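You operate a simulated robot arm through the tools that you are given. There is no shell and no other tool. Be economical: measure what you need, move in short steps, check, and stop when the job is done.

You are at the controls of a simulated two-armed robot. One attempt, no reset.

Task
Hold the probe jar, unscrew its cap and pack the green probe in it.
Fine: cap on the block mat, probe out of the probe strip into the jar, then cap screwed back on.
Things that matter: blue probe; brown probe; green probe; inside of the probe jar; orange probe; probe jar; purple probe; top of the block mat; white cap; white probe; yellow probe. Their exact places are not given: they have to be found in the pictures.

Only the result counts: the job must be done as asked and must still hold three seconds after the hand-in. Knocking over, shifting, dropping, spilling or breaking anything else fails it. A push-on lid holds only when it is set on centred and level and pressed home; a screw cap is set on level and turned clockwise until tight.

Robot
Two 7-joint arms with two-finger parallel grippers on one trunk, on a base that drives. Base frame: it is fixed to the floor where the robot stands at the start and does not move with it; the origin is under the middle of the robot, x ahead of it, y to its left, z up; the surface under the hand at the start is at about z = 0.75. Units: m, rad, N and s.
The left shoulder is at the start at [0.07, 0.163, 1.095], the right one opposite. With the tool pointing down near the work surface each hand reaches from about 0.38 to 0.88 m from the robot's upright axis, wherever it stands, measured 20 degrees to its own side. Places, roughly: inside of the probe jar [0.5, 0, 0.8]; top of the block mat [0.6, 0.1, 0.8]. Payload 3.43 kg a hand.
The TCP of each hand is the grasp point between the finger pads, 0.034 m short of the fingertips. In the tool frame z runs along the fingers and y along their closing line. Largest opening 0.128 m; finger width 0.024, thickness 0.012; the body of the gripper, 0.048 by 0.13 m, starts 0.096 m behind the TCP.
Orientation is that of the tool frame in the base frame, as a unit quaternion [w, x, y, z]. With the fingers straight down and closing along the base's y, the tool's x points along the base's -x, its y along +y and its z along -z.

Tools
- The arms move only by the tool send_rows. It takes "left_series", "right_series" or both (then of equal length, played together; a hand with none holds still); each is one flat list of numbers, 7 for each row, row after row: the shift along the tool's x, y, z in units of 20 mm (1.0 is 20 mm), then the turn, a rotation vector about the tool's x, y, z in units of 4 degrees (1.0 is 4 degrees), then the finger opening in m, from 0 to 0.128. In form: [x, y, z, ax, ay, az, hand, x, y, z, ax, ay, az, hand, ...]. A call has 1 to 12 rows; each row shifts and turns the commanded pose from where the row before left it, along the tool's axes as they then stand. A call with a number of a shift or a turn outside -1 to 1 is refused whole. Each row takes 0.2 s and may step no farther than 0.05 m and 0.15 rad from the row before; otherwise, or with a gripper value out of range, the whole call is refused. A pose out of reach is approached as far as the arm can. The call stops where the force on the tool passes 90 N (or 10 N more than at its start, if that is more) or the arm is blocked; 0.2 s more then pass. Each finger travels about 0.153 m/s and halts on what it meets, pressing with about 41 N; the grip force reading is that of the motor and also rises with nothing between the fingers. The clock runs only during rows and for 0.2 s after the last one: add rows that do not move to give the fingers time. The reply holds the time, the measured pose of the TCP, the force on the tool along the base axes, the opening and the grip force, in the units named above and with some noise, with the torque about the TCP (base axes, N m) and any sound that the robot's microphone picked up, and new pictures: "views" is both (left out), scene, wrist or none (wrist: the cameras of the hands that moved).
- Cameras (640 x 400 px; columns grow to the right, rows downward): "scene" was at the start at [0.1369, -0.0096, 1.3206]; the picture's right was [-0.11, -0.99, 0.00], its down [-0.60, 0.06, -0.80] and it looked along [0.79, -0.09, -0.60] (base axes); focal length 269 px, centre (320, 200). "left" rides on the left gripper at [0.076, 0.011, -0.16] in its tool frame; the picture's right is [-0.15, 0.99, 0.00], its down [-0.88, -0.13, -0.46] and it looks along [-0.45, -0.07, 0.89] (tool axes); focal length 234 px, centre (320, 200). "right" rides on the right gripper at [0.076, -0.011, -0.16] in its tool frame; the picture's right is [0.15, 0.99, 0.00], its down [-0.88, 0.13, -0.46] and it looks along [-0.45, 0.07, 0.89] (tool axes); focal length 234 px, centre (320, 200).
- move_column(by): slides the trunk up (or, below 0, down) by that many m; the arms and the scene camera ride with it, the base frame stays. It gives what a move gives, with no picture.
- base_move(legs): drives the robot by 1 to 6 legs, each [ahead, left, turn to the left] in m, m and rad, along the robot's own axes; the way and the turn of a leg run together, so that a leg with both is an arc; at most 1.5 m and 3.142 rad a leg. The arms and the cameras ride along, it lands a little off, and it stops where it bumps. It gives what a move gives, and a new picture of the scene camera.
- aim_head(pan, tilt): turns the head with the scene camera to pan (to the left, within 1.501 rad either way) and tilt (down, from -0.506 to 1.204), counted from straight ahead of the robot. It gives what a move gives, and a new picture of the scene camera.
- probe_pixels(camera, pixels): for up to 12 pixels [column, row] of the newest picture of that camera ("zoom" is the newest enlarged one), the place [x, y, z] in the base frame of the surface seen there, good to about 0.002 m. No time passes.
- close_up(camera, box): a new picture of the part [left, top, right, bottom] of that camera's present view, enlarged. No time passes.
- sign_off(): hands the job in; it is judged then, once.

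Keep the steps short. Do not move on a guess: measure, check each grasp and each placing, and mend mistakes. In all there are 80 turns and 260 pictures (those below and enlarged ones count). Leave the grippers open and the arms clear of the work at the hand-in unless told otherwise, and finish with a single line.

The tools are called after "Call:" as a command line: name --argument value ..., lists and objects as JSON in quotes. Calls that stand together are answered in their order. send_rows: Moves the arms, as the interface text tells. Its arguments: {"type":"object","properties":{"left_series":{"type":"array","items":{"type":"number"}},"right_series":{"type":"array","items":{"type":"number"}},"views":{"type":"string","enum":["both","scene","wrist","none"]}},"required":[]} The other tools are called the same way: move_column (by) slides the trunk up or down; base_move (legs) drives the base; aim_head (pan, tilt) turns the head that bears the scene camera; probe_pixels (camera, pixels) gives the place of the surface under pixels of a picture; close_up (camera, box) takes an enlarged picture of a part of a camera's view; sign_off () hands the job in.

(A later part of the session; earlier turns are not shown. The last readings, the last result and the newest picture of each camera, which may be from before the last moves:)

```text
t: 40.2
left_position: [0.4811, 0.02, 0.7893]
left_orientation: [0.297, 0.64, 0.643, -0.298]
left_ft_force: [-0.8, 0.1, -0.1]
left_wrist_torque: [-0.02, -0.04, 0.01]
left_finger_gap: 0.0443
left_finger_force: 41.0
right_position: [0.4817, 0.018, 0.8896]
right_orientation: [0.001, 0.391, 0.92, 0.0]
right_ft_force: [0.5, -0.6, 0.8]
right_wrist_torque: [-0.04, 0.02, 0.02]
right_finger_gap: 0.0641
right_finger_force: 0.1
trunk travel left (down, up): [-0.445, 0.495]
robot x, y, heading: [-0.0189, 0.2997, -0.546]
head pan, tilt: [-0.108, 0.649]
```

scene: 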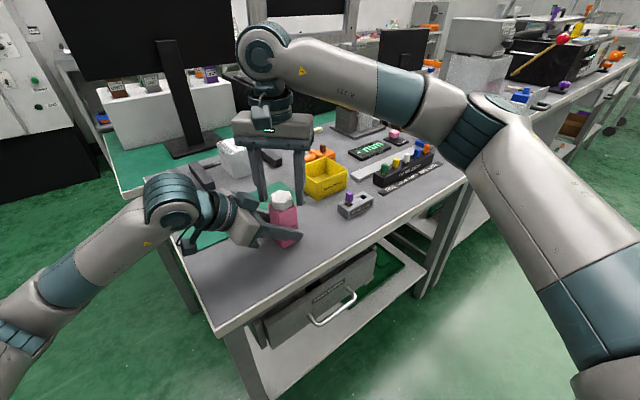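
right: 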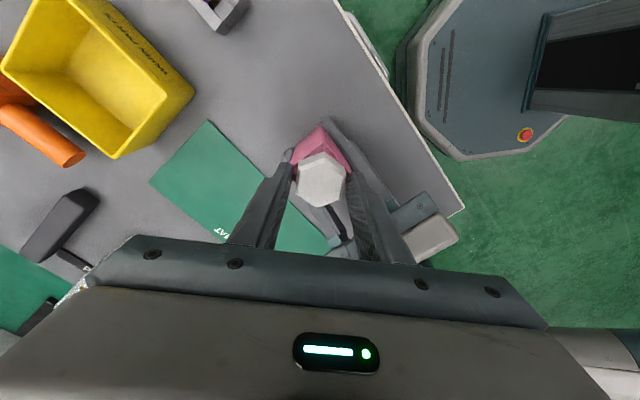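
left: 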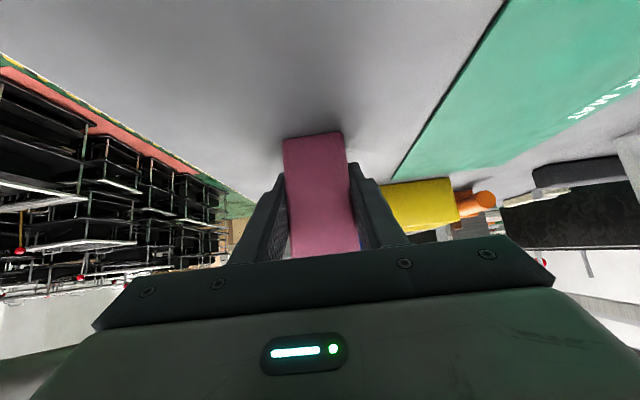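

The rotation follows; the closing line is now at 44°. I keep turning clockwise toward −48°, the next flat pair, to gain a full 180° stroke.

Call:
send_rows --right_series '[0, 0, 0, 0, 0, 1, 0.064, 0, 0, 0, 0, 0, 1, 0.064, 0, 0, 0, 0, 0, 1, 0.064, 0, 0, 0, 0, 0, 1, 0.064, 0, 0, 0, 0, 0, 1, 0.064, 0, 0, 0, 0, 0, 1, 0.064, 0, 0, 0, 0, 0, 1, 0.064, 0, 0, 0, 0, 0, 1, 0.064, 0, 0, 0, 0, 0, 1, 0.064, 0, 0, 0, 0, 0, 1, 0.064, 0, 0, 0, 0, 0, 1, 0.064, 0, 0, 0, 0, 0, 1, 0.064]' --views "none"

Call:
send_rows --right_series '[0, 0, 0, 0, 0, 1, 0.064, 0, 0, 0, 0, 0, 1, 0.064, 0, 0, 0, 0, 0, 1, 0.064, 0, 0, 0, 0, 0, 1, 0.064, 0, 0, 0, 0, 0, 1, 0.064, 0, 0, 0, 0, 0, 1, 0.064, 0, 0, 0, 0, 0, 1, 0.064, 0, 0, 0, 0, 0, 1, 0.064, 0, 0, 0, 0, 0, 1, 0.064, 0, 0, 0, 0, 0, 1, 0.064, 0, 0, 0, 0, 0, 1, 0.064]' --views "both"

Call:
close_up --camera "right" --box '[250, 110, 400, 230]'

```text
t: 42.8
left_position: [0.4798, 0.021, 0.7891]
left_orientation: [0.296, 0.641, 0.643, -0.298]
left_ft_force: [-0.8, -0.3, 0.2]
left_wrist_torque: [-0.02, -0.01, -0.03]
left_finger_gap: 0.0444
left_finger_force: 41.4
right_position: [0.4814, 0.0175, 0.8897]
right_orientation: [0.0, 0.732, 0.681, 0.0]
right_ft_force: [-0.3, 0.0, -0.5]
right_wrist_torque: [-0.01, -0.01, 0.0]
right_finger_gap: 0.0638
right_finger_force: 0.1
trunk travel left (down, up): [-0.445, 0.495]
robot x, y, heading: [-0.0201, 0.2987, -0.548]
head pan, tilt: [-0.108, 0.649]
```

```text
t: 45.2
left_position: [0.4815, 0.0208, 0.7889]
left_orientation: [0.297, 0.64, 0.644, -0.298]
left_ft_force: [0.1, 0.1, 0.0]
left_wrist_torque: [0.0, 0.0, 0.02]
left_finger_gap: 0.0445
left_finger_force: 40.7
right_position: [0.482, 0.0182, 0.8893]
right_orientation: [0.0, 0.934, 0.357, 0.0]
right_ft_force: [-0.2, 0.0, 0.6]
right_wrist_torque: [0.02, 0.02, 0.02]
right_finger_gap: 0.0641
right_finger_force: 0.0
trunk travel left (down, up): [-0.445, 0.495]
robot x, y, heading: [-0.0214, 0.2976, -0.547]
head pan, tilt: [-0.108, 0.649]
```

scene: 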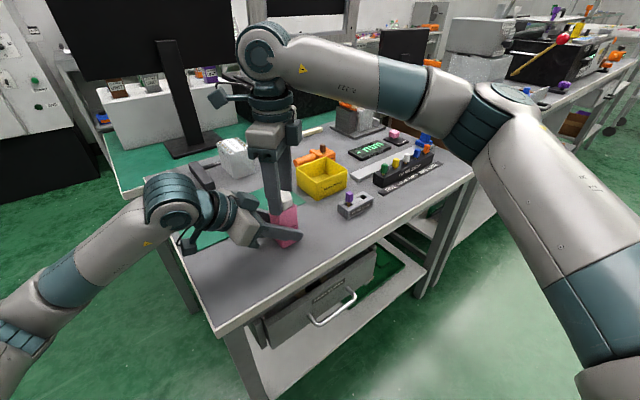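
right: 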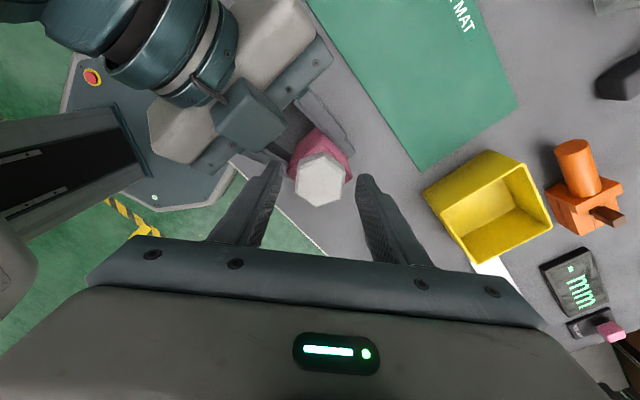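

```text
3.33 times, centred on (325, 170) of right
```

zoom: 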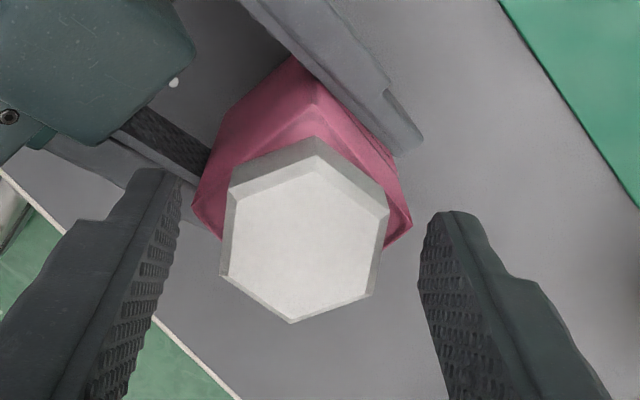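

The hand is at −48° and aligned with the flats. I close and begin the long counter-clockwise stroke.

Call:
send_rows --right_series '[0, 0, 0, 0, 0, 0, 0.045, 0, 0, 0, 0, 0, 0, 0.02, 0, 0, 0, 0, 0, 0, 0.02, 0, 0, -0.005, 0, 0, -1, 0.02, 0, 0, -0.005, 0, 0, -1, 0.02, 0, 0, -0.005, 0, 0, -1, 0.02, 0, 0, -0.005, 0, 0, -1, 0.02, 0, 0, -0.005, 0, 0, -1, 0.02, 0, 0, -0.005, 0, 0, -1, 0.02, 0, 0, -0.005, 0, 0, -1, 0.02, 0, 0, -0.005, 0, 0, -1, 0.02, 0, 0, -0.005, 0, 0, -1, 0.02]' --views "none"

Call:
send_rows --right_series '[0, 0, -0.005, 0, 0, -1, 0.02, 0, 0, -0.005, 0, 0, -1, 0.02, 0, 0, -0.005, 0, 0, -1, 0.02, 0, 0, -0.005, 0, 0, -1, 0.02, 0, 0, -0.005, 0, 0, -1, 0.02, 0, 0, -0.005, 0, 0, -1, 0.02, 0, 0, -0.005, 0, 0, -1, 0.02, 0, 0, -0.005, 0, 0, -1, 0.02, 0, 0, -0.005, 0, 0, -1, 0.02, 0, 0, -0.005, 0, 0, -1, 0.02, 0, 0, -0.005, 0, 0, -1, 0.02, 0, 0, -0.005, 0, 0, -1, 0.02]' --views "wrist"

Call:
close_up --camera "scene" --box '[240, 170, 320, 240]'

```text
t: 47.8
left_position: [0.4804, 0.0208, 0.7894]
left_orientation: [0.296, 0.641, 0.643, -0.298]
left_ft_force: [-5.6, 4.8, 2.1]
left_wrist_torque: [-0.4, -0.45, -0.03]
left_finger_gap: 0.0444
left_finger_force: 40.9
right_position: [0.481, 0.018, 0.8903]
right_orientation: [0.0, 0.777, 0.63, 0.0]
right_ft_force: [5.9, -4.9, -3.6]
right_wrist_torque: [-0.14, -0.15, -0.01]
right_finger_gap: 0.0478
right_finger_force: 41.6
trunk travel left (down, up): [-0.445, 0.495]
robot x, y, heading: [-0.023, 0.3045, -0.547]
head pan, tilt: [-0.108, 0.649]
```

```text
t: 50.4
left_position: [0.482, 0.0204, 0.789]
left_orientation: [0.298, 0.639, 0.643, -0.298]
left_ft_force: [-6.0, -0.6, 4.1]
left_wrist_torque: [0.17, -0.55, 0.0]
left_finger_gap: 0.0443
left_finger_force: 41.1
right_position: [0.4815, 0.0183, 0.8903]
right_orientation: [-0.001, 0.453, 0.891, 0.0]
right_ft_force: [5.2, 0.2, -5.2]
right_wrist_torque: [-0.07, -0.02, 0.01]
right_finger_gap: 0.0477
right_finger_force: 41.2
trunk travel left (down, up): [-0.445, 0.495]
robot x, y, heading: [-0.0243, 0.303, -0.548]
head pan, tilt: [-0.108, 0.649]
```

right: 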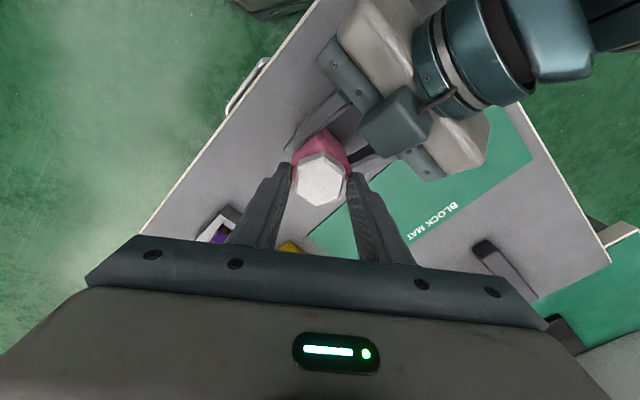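

```text
5.71 times, centred on (280, 205) of scene
```

zoom: 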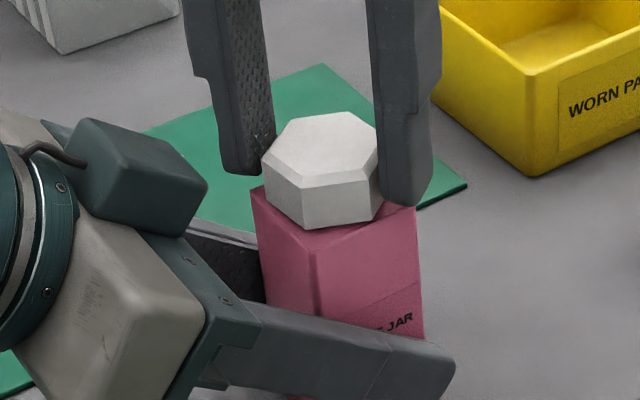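

The cap follows, and the hand is pulling up by 5 N. I continue with slightly less rise.

Call:
send_rows --right_series '[0, 0, 0, 0, 0, -1, 0.02, 0, 0, 0, 0, 0, -1, 0.02, 0, 0, 0, 0, 0, -1, 0.02, 0, 0, 0, 0, 0, -1, 0.02, 0, 0, 0, 0, 0, -1, 0.02, 0, 0, 0, 0, 0, -1, 0.02, 0, 0, 0, 0, 0, -1, 0.02, 0, 0, 0, 0, 0, -1, 0.02, 0, 0, 0, 0, 0, -1, 0.02, 0, 0, 0, 0, 0, -1, 0.02, 0, 0, 0, 0, 0, -1, 0.02, 0, 0, 0, 0, 0, -1, 0.02]' --views "none"

Call:
send_rows --right_series '[0, 0, -0.004, 0, 0, -1, 0.02, 0, 0, -0.004, 0, 0, -1, 0.02, 0, 0, -0.004, 0, 0, -1, 0.02, 0, 0, -0.004, 0, 0, -1, 0.02, 0, 0, -0.004, 0, 0, -1, 0.02, 0, 0, -0.004, 0, 0, -1, 0.02, 0, 0, -0.004, 0, 0, -1, 0.02, 0, 0, -0.004, 0, 0, -1, 0.02, 0, 0, -0.004, 0, 0, -1, 0.02, 0, 0, -0.004, 0, 0, -1, 0.02]' --views "none"

Call:
close_up --camera "scene" --box '[240, 170, 320, 240]'

```text
t: 53.0
left_position: [0.4814, 0.0212, 0.7888]
left_orientation: [0.295, 0.641, 0.643, -0.299]
left_ft_force: [-1.7, -6.4, 1.9]
left_wrist_torque: [0.34, -0.17, 0.01]
left_finger_gap: 0.0444
left_finger_force: 40.6
right_position: [0.4815, 0.019, 0.8913]
right_orientation: [0.0, 0.053, 0.999, 0.0]
right_ft_force: [2.4, 7.4, -3.5]
right_wrist_torque: [0.2, -0.04, -0.01]
right_finger_gap: 0.0479
right_finger_force: 40.8
trunk travel left (down, up): [-0.445, 0.495]
robot x, y, heading: [-0.0203, 0.2988, -0.55]
head pan, tilt: [-0.108, 0.649]
```

```text
t: 55.2
left_position: [0.4804, 0.0212, 0.7887]
left_orientation: [0.296, 0.641, 0.642, -0.299]
left_ft_force: [-1.4, -5.1, 1.1]
left_wrist_torque: [0.29, -0.16, 0.05]
left_finger_gap: 0.0444
left_finger_force: 41.2
right_position: [0.4816, 0.0186, 0.893]
right_orientation: [0.0, -0.293, 0.956, 0.0]
right_ft_force: [0.4, 4.3, -2.6]
right_wrist_torque: [0.31, 0.03, -0.03]
right_finger_gap: 0.0477
right_finger_force: 41.5
trunk travel left (down, up): [-0.445, 0.495]
robot x, y, heading: [-0.0164, 0.2986, -0.549]
head pan, tilt: [-0.108, 0.649]
```

```text
5.71 times, centred on (280, 205) of scene
```

zoom: 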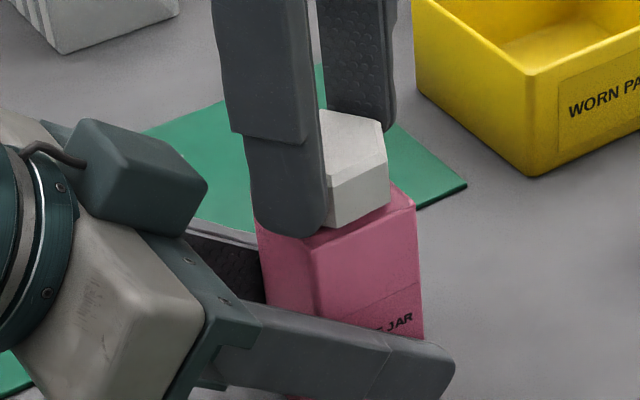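

About 243° unscrewed so far. I test with a gentle 3 mm lift to see if the cap is free.

Call:
send_rows --right_series '[0, 0, -0.08, 0, 0, -1, 0.02, 0, 0, -0.07, 0, 0, -1, 0.02]' --views "none"

```text
t: 55.8
left_position: [0.4826, 0.0207, 0.7911]
left_orientation: [0.298, 0.64, 0.642, -0.3]
left_ft_force: [-2.7, -6.8, 15.7]
left_wrist_torque: [0.75, 0.11, 0.03]
left_finger_gap: 0.0444
left_finger_force: 40.9
right_position: [0.4817, 0.0188, 0.8938]
right_orientation: [-0.002, -0.358, 0.934, 0.0]
right_ft_force: [1.6, 6.0, -17.4]
right_wrist_torque: [-0.19, -0.34, -0.01]
right_finger_gap: 0.0477
right_finger_force: 40.8
trunk travel left (down, up): [-0.445, 0.495]
robot x, y, heading: [-0.0218, 0.3058, -0.549]
head pan, tilt: [-0.108, 0.649]
```

It is still threaded, with a 17 N pull. I relax, open, rotate clockwise 180° and regrip.

Call:
send_rows --right_series '[0, 0, 0.12, 0, 0, 0, 0.02, 0, 0, 0, 0, 0, 0, 0.064, 0, 0, 0, 0, 0, 0, 0.064, 0, 0, 0, 0, 0, 1, 0.064, 0, 0, 0, 0, 0, 1, 0.064, 0, 0, 0, 0, 0, 1, 0.064, 0, 0, 0, 0, 0, 1, 0.064, 0, 0, 0, 0, 0, 1, 0.064, 0, 0, 0, 0, 0, 1, 0.064, 0, 0, 0, 0, 0, 1, 0.064, 0, 0, 0, 0, 0, 1, 0.064, 0, 0, 0, 0, 0, 1, 0.064]' --views "none"

Call:
send_rows --right_series '[0, 0, 0, 0, 0, 1, 0.064, 0, 0, 0, 0, 0, 1, 0.064, 0, 0, 0, 0, 0, 1, 0.064, 0, 0, 0, 0, 0, 1, 0.064, 0, 0, 0, 0, 0, 1, 0.064, 0, 0, 0, 0, 0, 1, 0.064, 0, 0, 0, 0, 0, 1, 0.064, 0, 0, 0, 0, 0, 1, 0.064, 0, 0, 0, 0, 0, 1, 0.064, 0, 0, 0, 0, 0, 1, 0.064, 0, 0, 0, 0, 0, 1, 0.064, 0, 0, 0, 0, 0, 1, 0.064]' --views "none"

Call:
send_rows --right_series '[0, 0, 0, 0, 0, 1, 0.064, 0, 0, 0, 0, 0, 1, 0.064, 0, 0, 0, 0, 0, 1, 0.064, 0, 0, 0, 0, 0, 1, 0.064, 0, 0, 0, 0, 0, 1, 0.064, 0, 0, 0, 0, 0, 1, 0.064, 0, 0, 0, 0, 0, 1, 0.064, 0, 0, 0, 0, 0, 1, 0.064, 0, 0, 0, 0, 0, 1, 0.064, 0, 0, 0, 0, 0, 1, 0.064, 0, 0, 0, 0, 0, 1, 0.064, 0, 0, 0, 0, 0, 1, 0.064]' --views "none"

Call:
send_rows --right_series '[0, 0, 0, 0, 0, 1, 0.064, 0, 0, 0, 0, 0, 1, 0.064, 0, 0, 0, 0, 0, 1, 0.064, 0, 0, 0, 0, 0, 1, 0.064, 0, 0, 0, 0, 0, 1, 0.064, 0, 0, 0, 0, 0, 1, 0.064, 0, 0, 0, 0, 0, 1, 0.064, 0, 0, 0, 0, 0, 1, 0.064, 0, 0, 0, 0, 0, 1, 0.064, 0, 0, 0, 0, 0, 1, 0.064, 0, 0, 0, 0, 0, 1, 0.064, 0, 0, 0, 0, 0, 1, 0.064]' --views "wrist"

Call:
close_up --camera "right" --box '[250, 110, 400, 230]'

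```text
t: 58.4
left_position: [0.4818, 0.0201, 0.7885]
left_orientation: [0.296, 0.641, 0.642, -0.299]
left_ft_force: [-0.2, -0.3, 0.1]
left_wrist_torque: [0.04, -0.02, 0.01]
left_finger_gap: 0.0444
left_finger_force: 41.5
right_position: [0.4813, 0.0177, 0.8921]
right_orientation: [0.0, -0.052, 0.999, 0.0]
right_ft_force: [0.2, 0.2, -0.7]
right_wrist_torque: [-0.01, 0.01, 0.0]
right_finger_gap: 0.064
right_finger_force: 0.0
trunk travel left (down, up): [-0.445, 0.495]
robot x, y, heading: [-0.0182, 0.3014, -0.553]
head pan, tilt: [-0.108, 0.649]
```

```text
t: 61.0
left_position: [0.4812, 0.0208, 0.7904]
left_orientation: [0.296, 0.64, 0.643, -0.298]
left_ft_force: [-0.2, 0.4, -0.6]
left_wrist_torque: [-0.04, 0.02, 0.04]
left_finger_gap: 0.0443
left_finger_force: 40.8
right_position: [0.4816, 0.0185, 0.8933]
right_orientation: [-0.001, 0.359, 0.933, 0.0]
right_ft_force: [-0.2, 0.1, -0.3]
right_wrist_torque: [0.01, -0.01, 0.01]
right_finger_gap: 0.0639
right_finger_force: 0.0
trunk travel left (down, up): [-0.445, 0.495]
robot x, y, heading: [-0.0191, 0.3021, -0.547]
head pan, tilt: [-0.108, 0.649]
```

```text
t: 63.6
left_position: [0.4811, 0.0205, 0.788]
left_orientation: [0.297, 0.64, 0.643, -0.298]
left_ft_force: [-0.1, -0.2, 0.6]
left_wrist_torque: [-0.01, 0.01, 0.0]
left_finger_gap: 0.0444
left_finger_force: 41.0
right_position: [0.4807, 0.0185, 0.8933]
right_orientation: [0.0, 0.708, 0.706, 0.0]
right_ft_force: [-0.3, 0.0, 0.7]
right_wrist_torque: [-0.02, -0.01, -0.02]
right_finger_gap: 0.064
right_finger_force: 0.1
trunk travel left (down, up): [-0.445, 0.495]
robot x, y, heading: [-0.0163, 0.3006, -0.549]
head pan, tilt: [-0.108, 0.649]
```

```text
t: 66.2
left_position: [0.4818, 0.021, 0.7884]
left_orientation: [0.296, 0.64, 0.643, -0.298]
left_ft_force: [0.3, -0.4, -0.3]
left_wrist_torque: [0.0, -0.02, 0.01]
left_finger_gap: 0.0441
left_finger_force: 41.4
right_position: [0.4819, 0.0178, 0.8924]
right_orientation: [-0.001, 0.934, 0.359, 0.0]
right_ft_force: [0.1, -0.4, -0.4]
right_wrist_torque: [0.0, 0.02, 0.03]
right_finger_gap: 0.0642
right_finger_force: 0.0
trunk travel left (down, up): [-0.445, 0.495]
robot x, y, heading: [-0.0213, 0.3005, -0.546]
head pan, tilt: [-0.108, 0.649]
```

right: 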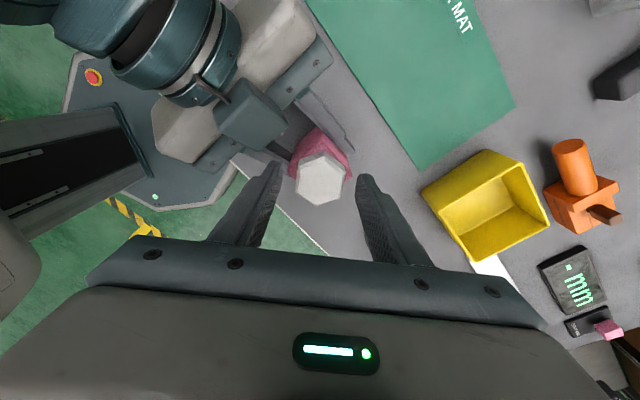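

```text
3.33 times, centred on (325, 170) of right
```

zoom: 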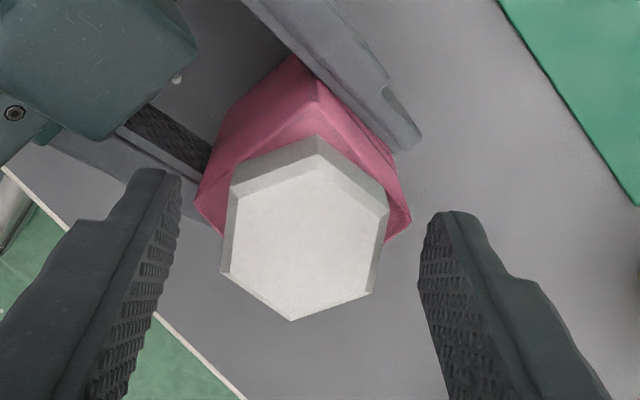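

Aligned again at −48°. I close and unscrew another stretch.

Call:
send_rows --right_series '[0, 0, 0, 0, 0, 0, 0.045, 0, 0, 0, 0, 0, 0, 0.02, 0, 0, 0, 0, 0, 0, 0.02, 0, 0, -0.004, 0, 0, -1, 0.02, 0, 0, -0.004, 0, 0, -1, 0.02, 0, 0, -0.004, 0, 0, -1, 0.02, 0, 0, -0.004, 0, 0, -1, 0.02, 0, 0, -0.004, 0, 0, -1, 0.02, 0, 0, -0.004, 0, 0, -1, 0.02, 0, 0, -0.004, 0, 0, -1, 0.02, 0, 0, -0.004, 0, 0, -1, 0.02, 0, 0, -0.004, 0, 0, -1, 0.02]' --views "none"

Call:
send_rows --right_series '[0, 0, -0.004, 0, 0, -1, 0.02, 0, 0, -0.004, 0, 0, -1, 0.02, 0, 0, -0.004, 0, 0, -1, 0.02, 0, 0, -0.004, 0, 0, -1, 0.02, 0, 0, -0.004, 0, 0, -1, 0.02, 0, 0, -0.004, 0, 0, -1, 0.02, 0, 0, -0.004, 0, 0, -1, 0.02, 0, 0, -0.004, 0, 0, -1, 0.02, 0, 0, -0.004, 0, 0, -1, 0.02, 0, 0, -0.004, 0, 0, -1, 0.02, 0, 0, -0.004, 0, 0, -1, 0.02, 0, 0, -0.004, 0, 0, -1, 0.02]' --views "none"

Call:
send_rows --right_series '[0, 0, -0.004, 0, 0, -1, 0.02, 0, 0, -0.004, 0, 0, -1, 0.02, 0, 0, -0.004, 0, 0, -1, 0.02, 0, 0, -0.004, 0, 0, -1, 0.02, 0, 0, -0.004, 0, 0, -1, 0.02, 0, 0, -0.004, 0, 0, -1, 0.02, 0, 0, -0.004, 0, 0, -1, 0.02, 0, 0, -0.004, 0, 0, -1, 0.02, 0, 0, -0.004, 0, 0, -1, 0.02, 0, 0, -0.05, 0, 0, 0, 0.02, 0, 0, -0.05, 0, 0, 0, 0.02]' --views "none"

Call:
close_up --camera "scene" --box '[240, 170, 320, 240]'

```text
t: 68.8
left_position: [0.4801, 0.0203, 0.7896]
left_orientation: [0.296, 0.64, 0.643, -0.298]
left_ft_force: [-0.3, -1.0, -0.6]
left_wrist_torque: [0.01, 0.0, 0.04]
left_finger_gap: 0.0443
left_finger_force: 40.9
right_position: [0.4809, 0.0191, 0.8933]
right_orientation: [0.0, 0.777, 0.629, 0.0]
right_ft_force: [-0.6, 0.2, 0.4]
right_wrist_torque: [0.0, -0.03, -0.02]
right_finger_gap: 0.0475
right_finger_force: 40.8
trunk travel left (down, up): [-0.445, 0.495]
robot x, y, heading: [-0.0219, 0.2982, -0.549]
head pan, tilt: [-0.108, 0.649]
```

```text
t: 71.4
left_position: [0.4809, 0.0202, 0.7888]
left_orientation: [0.296, 0.641, 0.643, -0.298]
left_ft_force: [-0.3, 0.4, -0.9]
left_wrist_torque: [0.01, -0.02, -0.03]
left_finger_gap: 0.0443
left_finger_force: 41.0
right_position: [0.4811, 0.019, 0.8945]
right_orientation: [0.0, 0.454, 0.891, -0.001]
right_ft_force: [0.4, 0.0, -0.2]
right_wrist_torque: [0.02, 0.0, -0.01]
right_finger_gap: 0.0474
right_finger_force: 40.8
trunk travel left (down, up): [-0.445, 0.495]
robot x, y, heading: [-0.0231, 0.3002, -0.547]
head pan, tilt: [-0.108, 0.649]
```

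```text
t: 73.8
left_position: [0.4821, 0.0206, 0.7896]
left_orientation: [0.296, 0.64, 0.643, -0.298]
left_ft_force: [-0.7, -0.2, -0.7]
left_wrist_torque: [0.0, -0.03, 0.02]
left_finger_gap: 0.0442
left_finger_force: 41.1
right_position: [0.4824, 0.0179, 0.8984]
right_orientation: [0.0, 0.157, 0.988, 0.001]
right_ft_force: [-0.2, 0.4, 0.0]
right_wrist_torque: [0.0, -0.02, -0.02]
right_finger_gap: 0.0477
right_finger_force: 41.2
trunk travel left (down, up): [-0.445, 0.495]
robot x, y, heading: [-0.0157, 0.2997, -0.546]
head pan, tilt: [-0.108, 0.649]
```

```text
5.71 times, centred on (280, 205) of scene
```

zoom: 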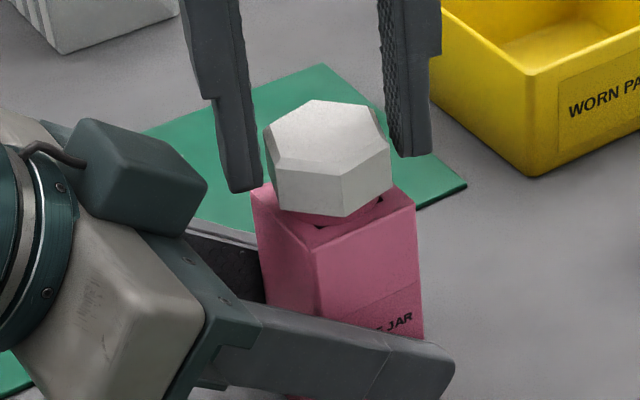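

The z force is zero and a gap shows, so the cap is free. I lift it 80 mm.

Call:
send_rows --right_series '[0, 0, -0.5, 0, 0, 0, 0.02, 0, 0, -0.9, 0, 0, 0, 0.02, 0, 0, -0.9, 0, 0, 0, 0.02, 0, 0, -0.9, 0, 0, 0, 0.02, 0, 0, -0.8, 0, 0, 0, 0.02]' --views "both"

Call:
close_up --camera "scene" --box '[200, 130, 360, 250]'

```text
t: 75.0
left_position: [0.481, 0.0215, 0.7887]
left_orientation: [0.297, 0.64, 0.643, -0.298]
left_ft_force: [0.2, 0.1, -0.6]
left_wrist_torque: [0.02, -0.01, 0.02]
left_finger_gap: 0.0448
left_finger_force: 40.8
right_position: [0.4811, 0.0192, 0.9788]
right_orientation: [0.0, 0.157, 0.988, 0.0]
right_ft_force: [0.4, 0.0, -0.4]
right_wrist_torque: [0.04, 0.01, -0.01]
right_finger_gap: 0.0478
right_finger_force: 41.4
trunk travel left (down, up): [-0.445, 0.495]
robot x, y, heading: [-0.0201, 0.3023, -0.545]
head pan, tilt: [-0.108, 0.649]
```

scene: 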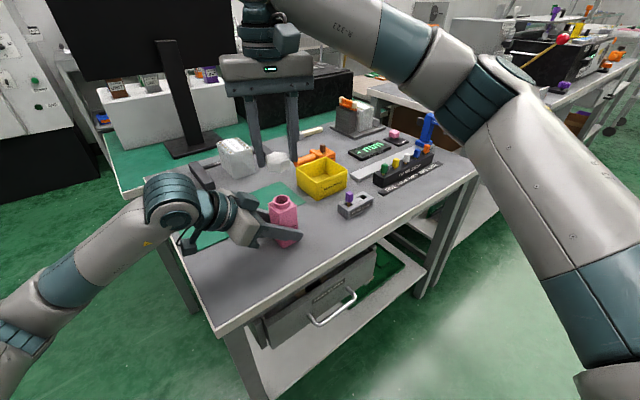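
right: 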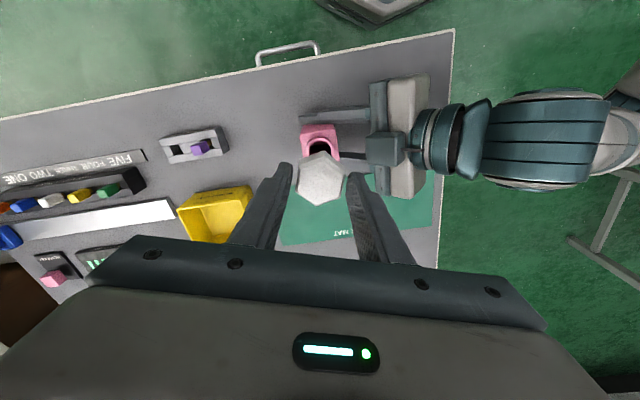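

```text
3.33 times, centred on (280, 190) of scene
```

zoom: 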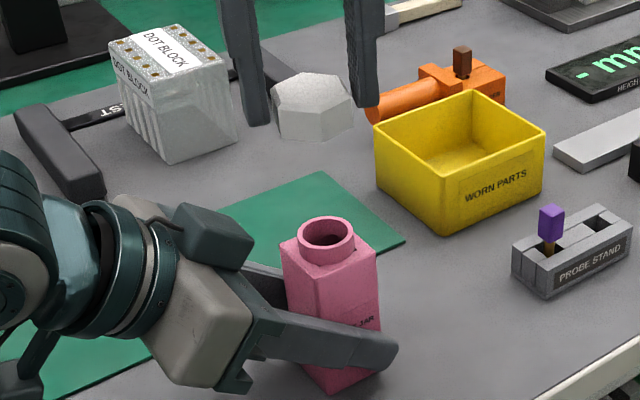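

The cap is off and the neck shows. I measure the mat's corners, the neck and the cap underside.

Call:
probe_pixels --camera "zoom" --pixels '[[400, 240], [320, 175], [250, 205], [300, 195], [350, 230], [304, 230], [352, 232], [327, 218], [327, 250], [310, 138], [310, 90], [328, 240]]'

Call:
probe_pixels --camera "right" --pixels '[[285, 241], [428, 232], [433, 180], [340, 220], [306, 136], [336, 135], [320, 132], [318, 147], [322, 175]]'

```text
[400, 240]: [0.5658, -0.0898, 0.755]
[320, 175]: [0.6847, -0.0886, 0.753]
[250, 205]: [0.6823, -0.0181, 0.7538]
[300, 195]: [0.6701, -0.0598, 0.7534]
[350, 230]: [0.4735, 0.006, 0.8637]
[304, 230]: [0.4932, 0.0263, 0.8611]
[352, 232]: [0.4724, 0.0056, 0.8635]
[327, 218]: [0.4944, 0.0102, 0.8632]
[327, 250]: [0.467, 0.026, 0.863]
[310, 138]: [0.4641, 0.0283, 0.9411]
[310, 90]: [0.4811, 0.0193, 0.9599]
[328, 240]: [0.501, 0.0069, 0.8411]
```

```text
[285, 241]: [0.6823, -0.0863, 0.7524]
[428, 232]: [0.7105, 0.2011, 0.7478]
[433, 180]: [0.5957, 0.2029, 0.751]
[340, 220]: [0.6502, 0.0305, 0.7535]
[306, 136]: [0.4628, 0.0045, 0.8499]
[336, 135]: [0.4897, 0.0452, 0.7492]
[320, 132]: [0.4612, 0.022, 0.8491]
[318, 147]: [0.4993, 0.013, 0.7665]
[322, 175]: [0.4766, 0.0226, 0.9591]
```

The mat spans x 0.565–0.685, y −0.09…0.20, at z 0.754. I carry the cap over (0.63, 0.0) and descend to about 3 cm above release height.

Call:
send_rows --right_series '[-0.9225, 0.175, 0, 0, 0, 0, 0.02, -0.9225, 0.175, 0, 0, 0, 0, 0.02, -0.9225, 0.175, 0, 0, 0, 0, 0.02, -0.9225, 0.175, 0, 0, 0, 0, 0.02, -0.9225, 0.175, 0, 0, 0, 0, 0.02, -0.9225, 0.175, 0, 0, 0, 0, 0.02, -0.9225, 0.175, 0, 0, 0, 0, 0.02, -0.9225, 0.175, 0, 0, 0, 0, 0.02]' --views "none"

Call:
send_rows --right_series '[0, 0, 0.95, 0, 0, 0, 0.02, 0, 0, 0.95, 0, 0, 0, 0.02, 0, 0, 0.95, 0, 0, 0, 0.02, 0, 0, 0.95, 0, 0, 0, 0.02, 0, 0, 0.95, 0, 0, 0, 0.02, 0, 0, 0.95, 0, 0, 0, 0.02, 0, 0, 0.95, 0, 0, 0, 0.02, 0, 0, 0.95, 0, 0, 0, 0.02]' --views "both"

Call:
close_up --camera "scene" --box '[200, 130, 360, 250]'

```text
t: 76.8
left_position: [0.4821, 0.0217, 0.7885]
left_orientation: [0.297, 0.64, 0.643, -0.299]
left_ft_force: [-0.4, 0.9, 0.2]
left_wrist_torque: [-0.01, 0.02, 0.01]
left_finger_gap: 0.0442
left_finger_force: 41.6
right_position: [0.6305, 0.0005, 0.9785]
right_orientation: [0.0, 0.156, 0.988, -0.001]
right_ft_force: [0.1, 0.1, -0.3]
right_wrist_torque: [-0.02, 0.01, -0.01]
right_finger_gap: 0.048
right_finger_force: 41.4
trunk travel left (down, up): [-0.445, 0.495]
robot x, y, heading: [-0.0184, 0.2993, -0.546]
head pan, tilt: [-0.108, 0.649]
```

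```text
t: 78.6
left_position: [0.4824, 0.0208, 0.7893]
left_orientation: [0.296, 0.641, 0.642, -0.299]
left_ft_force: [-0.5, 1.0, 0.1]
left_wrist_torque: [0.02, 0.0, -0.03]
left_finger_gap: 0.0443
left_finger_force: 41.3
right_position: [0.6303, 0.0001, 0.8242]
right_orientation: [-0.001, 0.156, 0.988, 0.0]
right_ft_force: [0.4, 0.6, 0.0]
right_wrist_torque: [0.03, -0.01, 0.02]
right_finger_gap: 0.0476
right_finger_force: 41.1
trunk travel left (down, up): [-0.445, 0.495]
robot x, y, heading: [-0.0193, 0.3018, -0.549]
head pan, tilt: [-0.108, 0.649]
```

scene: 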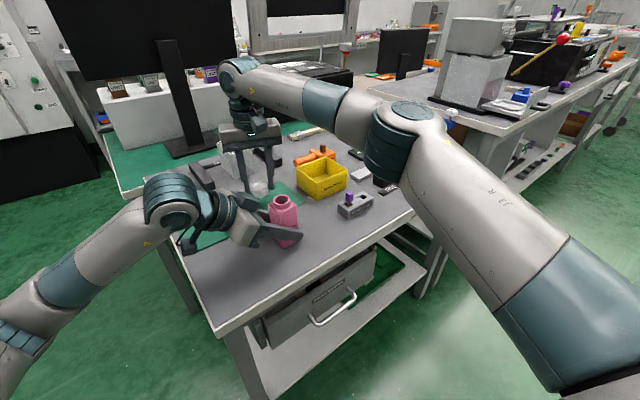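
right: 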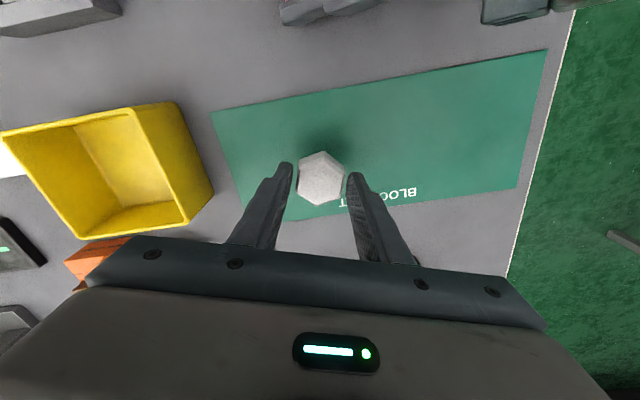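

```text
3.33 times, centred on (280, 190) of scene
```

zoom: 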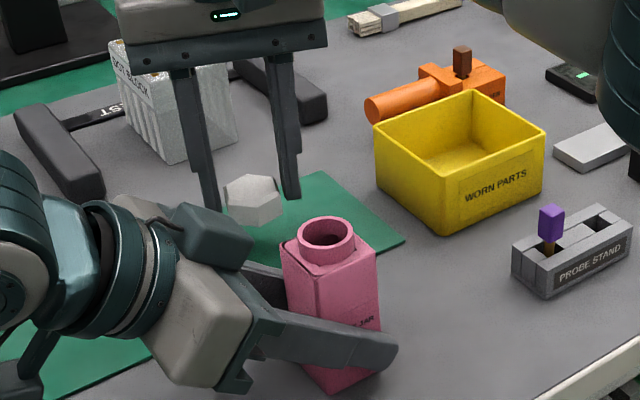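

Call:
send_rows --right_series '[0, 0, 0.7, 0, 0, 0, 0.02, 0, 0, 0.6, 0, 0, 0, 0.02, 0, 0, 0.05, 0, 0, 0, 0.02]' --views "wrist"

Call:
close_up --camera "scene" --box '[230, 150, 310, 210]'

```text
t: 79.4
left_position: [0.4808, 0.0208, 0.7892]
left_orientation: [0.296, 0.641, 0.642, -0.298]
left_ft_force: [0.6, -0.2, -0.5]
left_wrist_torque: [0.01, 0.02, 0.01]
left_finger_gap: 0.0444
left_finger_force: 40.8
right_position: [0.6301, -0.0012, 0.7999]
right_orientation: [0.001, 0.158, 0.988, -0.001]
right_ft_force: [0.5, -0.4, 0.0]
right_wrist_torque: [0.0, -0.01, 0.0]
right_finger_gap: 0.0477
right_finger_force: 40.7
trunk travel left (down, up): [-0.445, 0.495]
robot x, y, heading: [-0.0224, 0.2984, -0.552]
head pan, tilt: [-0.108, 0.649]
```

right: 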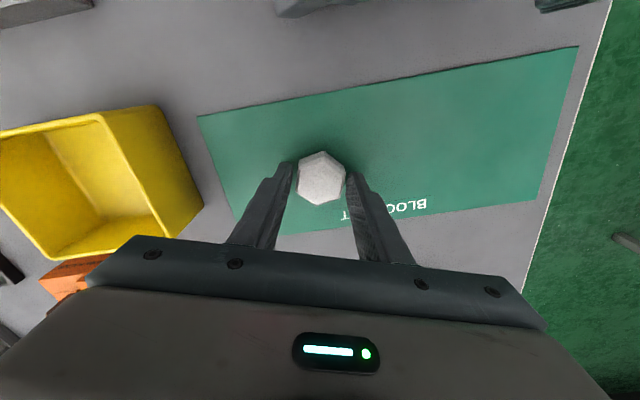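

```text
6.67 times, centred on (270, 180) of scene
```

zoom: 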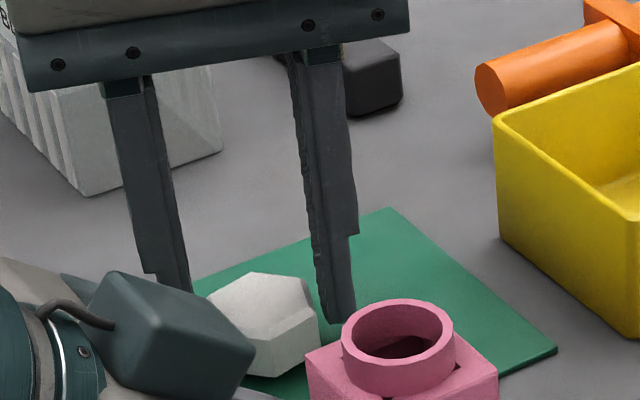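

There is no contact yet at 0.800. I lower in 1.5 mm steps.

Call:
send_rows --right_series '[0, 0, 0.08, 0, 0, 0, 0.02, 0, 0, 0.08, 0, 0, 0, 0.02, 0, 0, 0.06, 0, 0, 0, 0.02, 0, 0, 0, 0, 0, 0, 0.02]' --views "none"

```text
t: 80.4
left_position: [0.4817, 0.0201, 0.7895]
left_orientation: [0.297, 0.64, 0.643, -0.298]
left_ft_force: [0.1, -0.5, 0.1]
left_wrist_torque: [0.03, 0.04, -0.02]
left_finger_gap: 0.0443
left_finger_force: 41.3
right_position: [0.6307, -0.0011, 0.7948]
right_orientation: [0.0, 0.156, 0.988, 0.0]
right_ft_force: [0.5, 0.1, 0.3]
right_wrist_torque: [0.02, 0.0, 0.02]
right_finger_gap: 0.048
right_finger_force: 41.0
trunk travel left (down, up): [-0.445, 0.495]
robot x, y, heading: [-0.0207, 0.296, -0.544]
head pan, tilt: [-0.108, 0.649]
```

Call:
send_rows --right_series '[0, 0, 0.06, 0, 0, 0, 0.02, 0, 0, 0.05, 0, 0, 0, 0.02, 0, 0, 0, 0, 0, 0, 0.02]' --views "none"

```text
t: 81.2
left_position: [0.4814, 0.0205, 0.7901]
left_orientation: [0.297, 0.64, 0.643, -0.298]
left_ft_force: [-0.4, -0.4, 0.0]
left_wrist_torque: [-0.02, 0.04, 0.03]
left_finger_gap: 0.0446
left_finger_force: 41.1
right_position: [0.6295, -0.0, 0.7939]
right_orientation: [0.001, 0.157, 0.988, 0.0]
right_ft_force: [1.8, 0.1, 6.9]
right_wrist_torque: [0.11, -0.02, 0.0]
right_finger_gap: 0.0478
right_finger_force: 41.1
trunk travel left (down, up): [-0.445, 0.495]
robot x, y, heading: [-0.0217, 0.2985, -0.546]
head pan, tilt: [-0.108, 0.649]
```

The mat contact reads 7 N at TCP z 0.7935. I release and rise.

Call:
send_rows --right_series '[0, 0, 0, 0, 0, 0, 0.055, 0, 0, 0, 0, 0, 0, 0.07, 0, 0, 0, 0, 0, 0, 0.08, 0, 0, -0.9, 0, 0, 0, 0.08, 0, 0, -1, 0, 0, 0, 0.08, 0, 0, -1, 0, 0, 0, 0.08, 0, 0, -1, 0, 0, 0, 0.08, 0, 0, -1, 0, 0, 0, 0.08, 0, 0, -1, 0, 0, 0, 0.08, 0, 0, -1, 0, 0, 0, 0.08]' --views "both"

Call:
close_up --camera "scene" --box '[230, 150, 310, 220]'

```text
t: 83.4
left_position: [0.4809, 0.022, 0.7896]
left_orientation: [0.296, 0.64, 0.644, -0.297]
left_ft_force: [1.0, 0.6, 0.6]
left_wrist_torque: [-0.01, -0.02, 0.02]
left_finger_gap: 0.0442
left_finger_force: 41.5
right_position: [0.6294, -0.0012, 0.9297]
right_orientation: [0.0, 0.157, 0.988, -0.001]
right_ft_force: [0.2, 0.2, 0.0]
right_wrist_torque: [-0.01, -0.02, 0.01]
right_finger_gap: 0.08
right_finger_force: 0.0
trunk travel left (down, up): [-0.445, 0.495]
robot x, y, heading: [-0.0197, 0.3043, -0.548]
head pan, tilt: [-0.108, 0.649]
```

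scene: 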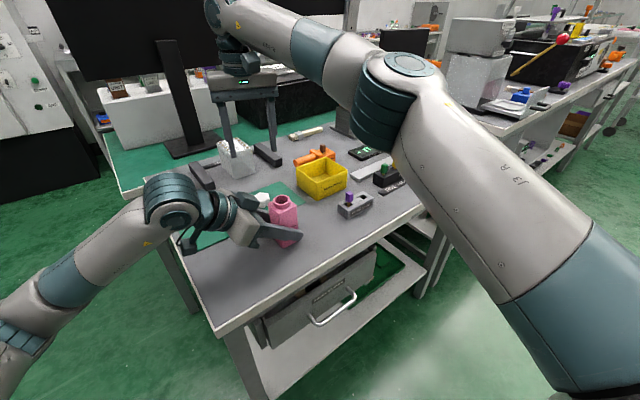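
right: 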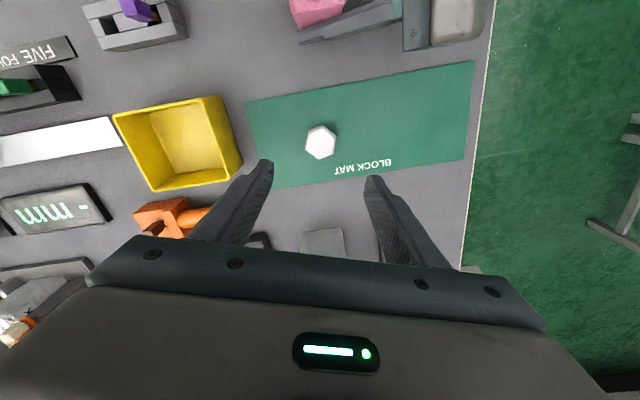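

```text
5.71 times, centred on (270, 185) of scene
```

zoom: 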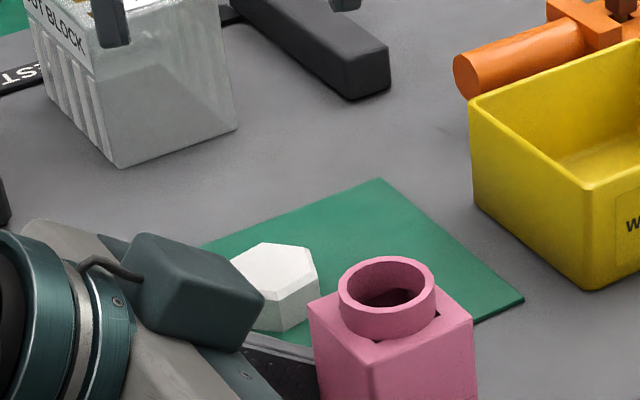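

The cap sits flat on the mat. I now take the right hand to above the green probe at about (0.497, −0.324), staying high.

Call:
send_rows --right_series '[0.073, -0.967, 0, 0, 0, 0, 0.08, 0.073, -0.967, 0, 0, 0, 0, 0.08, 0.073, -0.967, 0, 0, 0, 0, 0.08, 0.073, -0.967, 0, 0, 0, 0, 0.08, 0.073, -0.967, 0, 0, 0, 0, 0.08, 0.073, -0.967, 0, 0, 0, 0, 0.08, 0.073, -0.967, 0, 0, 0, 0, 0.08, 0.073, -0.967, 0, 0, 0, 0, 0.08, 0.073, -0.967, 0, 0, 0, 0, 0.08, 0.073, -0.967, 0, 0, 0, 0, 0.08, 0.073, -0.967, 0, 0, 0, 0, 0.08, 0.073, -0.967, 0, 0, 0, 0, 0.08]' --views "none"

Call:
send_rows --right_series '[0.073, -0.967, 0, 0, 0, 0, 0.08, 0.073, -0.967, 0, 0, 0, 0, 0.08, 0.073, -0.967, 0, 0, 0, 0, 0.08, 0.073, -0.967, 0, 0, 0, 0, 0.08, 0.073, -0.967, 0, 0, 0, 0, 0.08, 0.073, -0.967, 0, 0, 0, 0, 0.08, 0, 0, 0, 0, 0, -1, 0.06, 0, 0, 0, 0, 0, -1, 0.06, 0, 0, 0, 0, 0, -1, 0.06, 0, 0, 0, 0, 0, -1, 0.06, 0, 0, 0, 0, 0, -0.5, 0.06]' --views "both"

Call:
close_up --camera "right" --box '[200, 80, 440, 240]'

```text
t: 86.0
left_position: [0.4813, 0.0195, 0.7891]
left_orientation: [0.297, 0.64, 0.643, -0.298]
left_ft_force: [0.3, 0.0, 0.1]
left_wrist_torque: [0.04, -0.01, 0.0]
left_finger_gap: 0.0444
left_finger_force: 41.2
right_position: [0.5418, -0.2156, 0.9306]
right_orientation: [0.0, 0.157, 0.988, 0.0]
right_ft_force: [0.0, 0.5, 0.0]
right_wrist_torque: [0.03, -0.02, -0.02]
right_finger_gap: 0.0799
right_finger_force: 0.0
trunk travel left (down, up): [-0.445, 0.495]
robot x, y, heading: [-0.0214, 0.2983, -0.549]
head pan, tilt: [-0.108, 0.649]
```

```text
t: 88.4
left_position: [0.4818, 0.0214, 0.7897]
left_orientation: [0.297, 0.64, 0.643, -0.298]
left_ft_force: [-0.3, 1.0, -0.3]
left_wrist_torque: [0.01, -0.01, 0.03]
left_finger_gap: 0.0444
left_finger_force: 40.8
right_position: [0.491, -0.3183, 0.929]
right_orientation: [0.0, 0.09, 0.996, 0.001]
right_ft_force: [0.1, -0.4, 0.0]
right_wrist_torque: [-0.01, 0.01, -0.02]
right_finger_gap: 0.0599
right_finger_force: 0.1
right hand out of reach, approached as far as the arm can: row 8, 9, 10
trunk travel left (down, up): [-0.445, 0.495]
robot x, y, heading: [-0.0214, 0.3012, -0.553]
head pan, tilt: [-0.108, 0.649]
```

scene: 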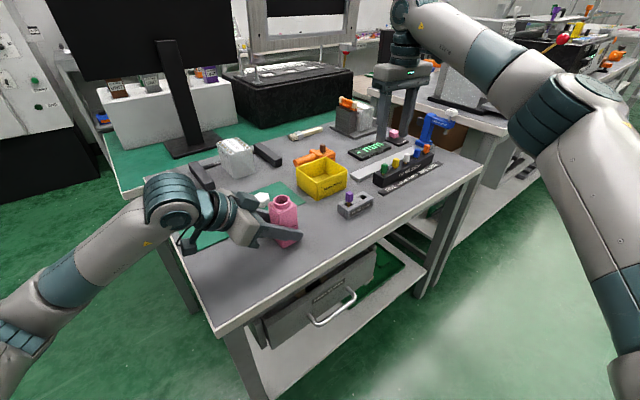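
right: 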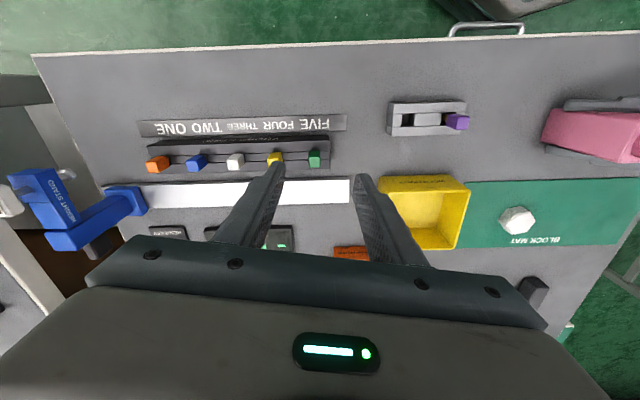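

```text
2.50 times, centred on (320, 160) of right
```

zoom: 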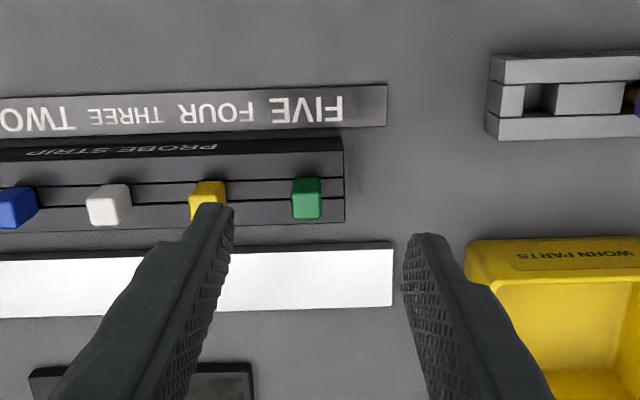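

The wrist stops at a closing angle of about 80°. I measure the green probe's head and the strip's direction.

Call:
probe_pixels --camera "zoom" --pixels '[[295, 182], [318, 182], [320, 212], [295, 216], [307, 200], [215, 190], [112, 195], [335, 170], [20, 175], [335, 200], [310, 216], [307, 182]]'

Call:
close_up --camera "right" --box '[285, 135, 345, 180]'

Call:
close_up --camera "scene" --box '[365, 140, 445, 200]'

```text
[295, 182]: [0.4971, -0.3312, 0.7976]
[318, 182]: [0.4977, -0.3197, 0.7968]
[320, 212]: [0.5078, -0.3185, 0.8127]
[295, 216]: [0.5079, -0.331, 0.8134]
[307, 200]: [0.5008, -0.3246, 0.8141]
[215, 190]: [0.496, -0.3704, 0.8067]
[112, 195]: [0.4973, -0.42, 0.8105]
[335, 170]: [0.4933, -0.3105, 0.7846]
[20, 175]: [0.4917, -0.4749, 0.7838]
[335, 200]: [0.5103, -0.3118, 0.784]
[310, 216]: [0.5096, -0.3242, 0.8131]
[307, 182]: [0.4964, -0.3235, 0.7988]
```

```text
8.89 times, centred on (315, 158) of right
```

zoom: 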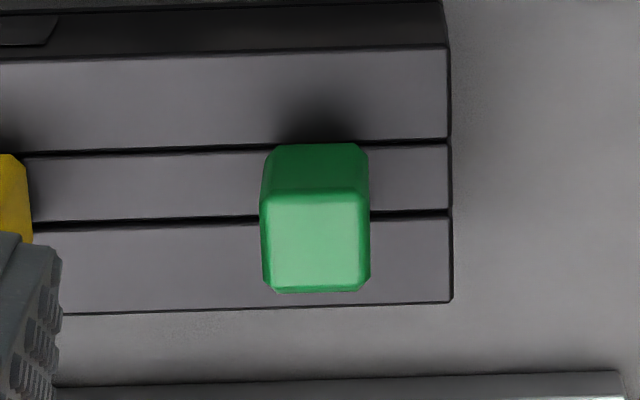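

```text
6.67 times, centred on (405, 170) of scene
```

zoom: 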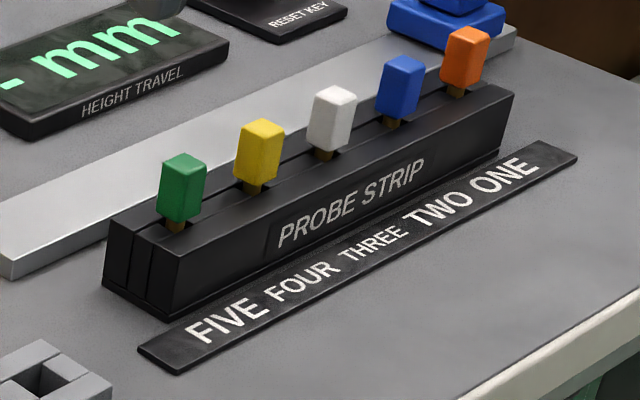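

The probe head is centred at (0.503, −0.325), 13 mm square, aligned with the base axes, z 0.79–0.814. I turn the hand so it closes along base x, about 80° clockwise.

Call:
send_rows --right_series '[0, 0, 0, 0, 0, 1, 0.05, 0, 0, 0, 0, 0, 1, 0.05, 0, 0, 0, 0, 0, 1, 0.05, 0, 0, 0, 0, 0, 1, 0.05, 0, 0, 0, 0, 0, 1, 0.05, 0, 0, 0, 0, 0, 1, 0.05, 0, 0, 0, 0, 0, 1, 0.05, 0, 0, 0, 0, 0, 1, 0.05, 0, 0, 0, 0, 0, 1, 0.05, 0, 0, 0, 0, 0, 1, 0.05, 0, 0, 0, 0, 0, 1, 0.05, 0, 0, 0, 0, 0, 1, 0.05]' --views "none"

Call:
send_rows --right_series '[0, 0, 0, 0, 0, 1, 0.05, 0, 0, 0, 0, 0, 1, 0.05, 0, 0, 0, 0, 0, 1, 0.05, 0, 0, 0, 0, 0, 1, 0.05, 0, 0, 0, 0, 0, 1, 0.05, 0, 0, 0, 0, 0, 1, 0.05, 0, 0, 0, 0, 0, 1, 0.05, 0, 0, 0, 0, 0, 0.93, 0.05]' --views "none"

```text
t: 91.0
left_position: [0.4799, 0.0205, 0.7891]
left_orientation: [0.297, 0.64, 0.643, -0.298]
left_ft_force: [-0.1, 0.6, 0.1]
left_wrist_torque: [0.05, 0.01, -0.01]
left_finger_gap: 0.0443
left_finger_force: 40.9
right_position: [0.492, -0.318, 0.9301]
right_orientation: [0.001, 0.473, 0.881, 0.001]
right_ft_force: [0.4, -0.1, 0.2]
right_wrist_torque: [0.0, 0.0, 0.01]
right_finger_gap: 0.05
right_finger_force: 0.0
trunk travel left (down, up): [-0.445, 0.495]
robot x, y, heading: [-0.0209, 0.3015, -0.548]
head pan, tilt: [-0.108, 0.649]
```

```text
t: 92.8
left_position: [0.4819, 0.0201, 0.7899]
left_orientation: [0.296, 0.64, 0.643, -0.298]
left_ft_force: [-0.3, 0.5, -0.3]
left_wrist_torque: [0.0, -0.03, 0.0]
left_finger_gap: 0.0442
left_finger_force: 41.6
right_position: [0.4924, -0.3188, 0.9303]
right_orientation: [-0.001, 0.696, 0.718, 0.001]
right_ft_force: [-0.7, -0.1, 0.2]
right_wrist_torque: [0.0, -0.03, 0.0]
right_finger_gap: 0.0502
right_finger_force: 0.0
trunk travel left (down, up): [-0.445, 0.495]
robot x, y, heading: [-0.0225, 0.2993, -0.552]
head pan, tilt: [-0.108, 0.649]
```

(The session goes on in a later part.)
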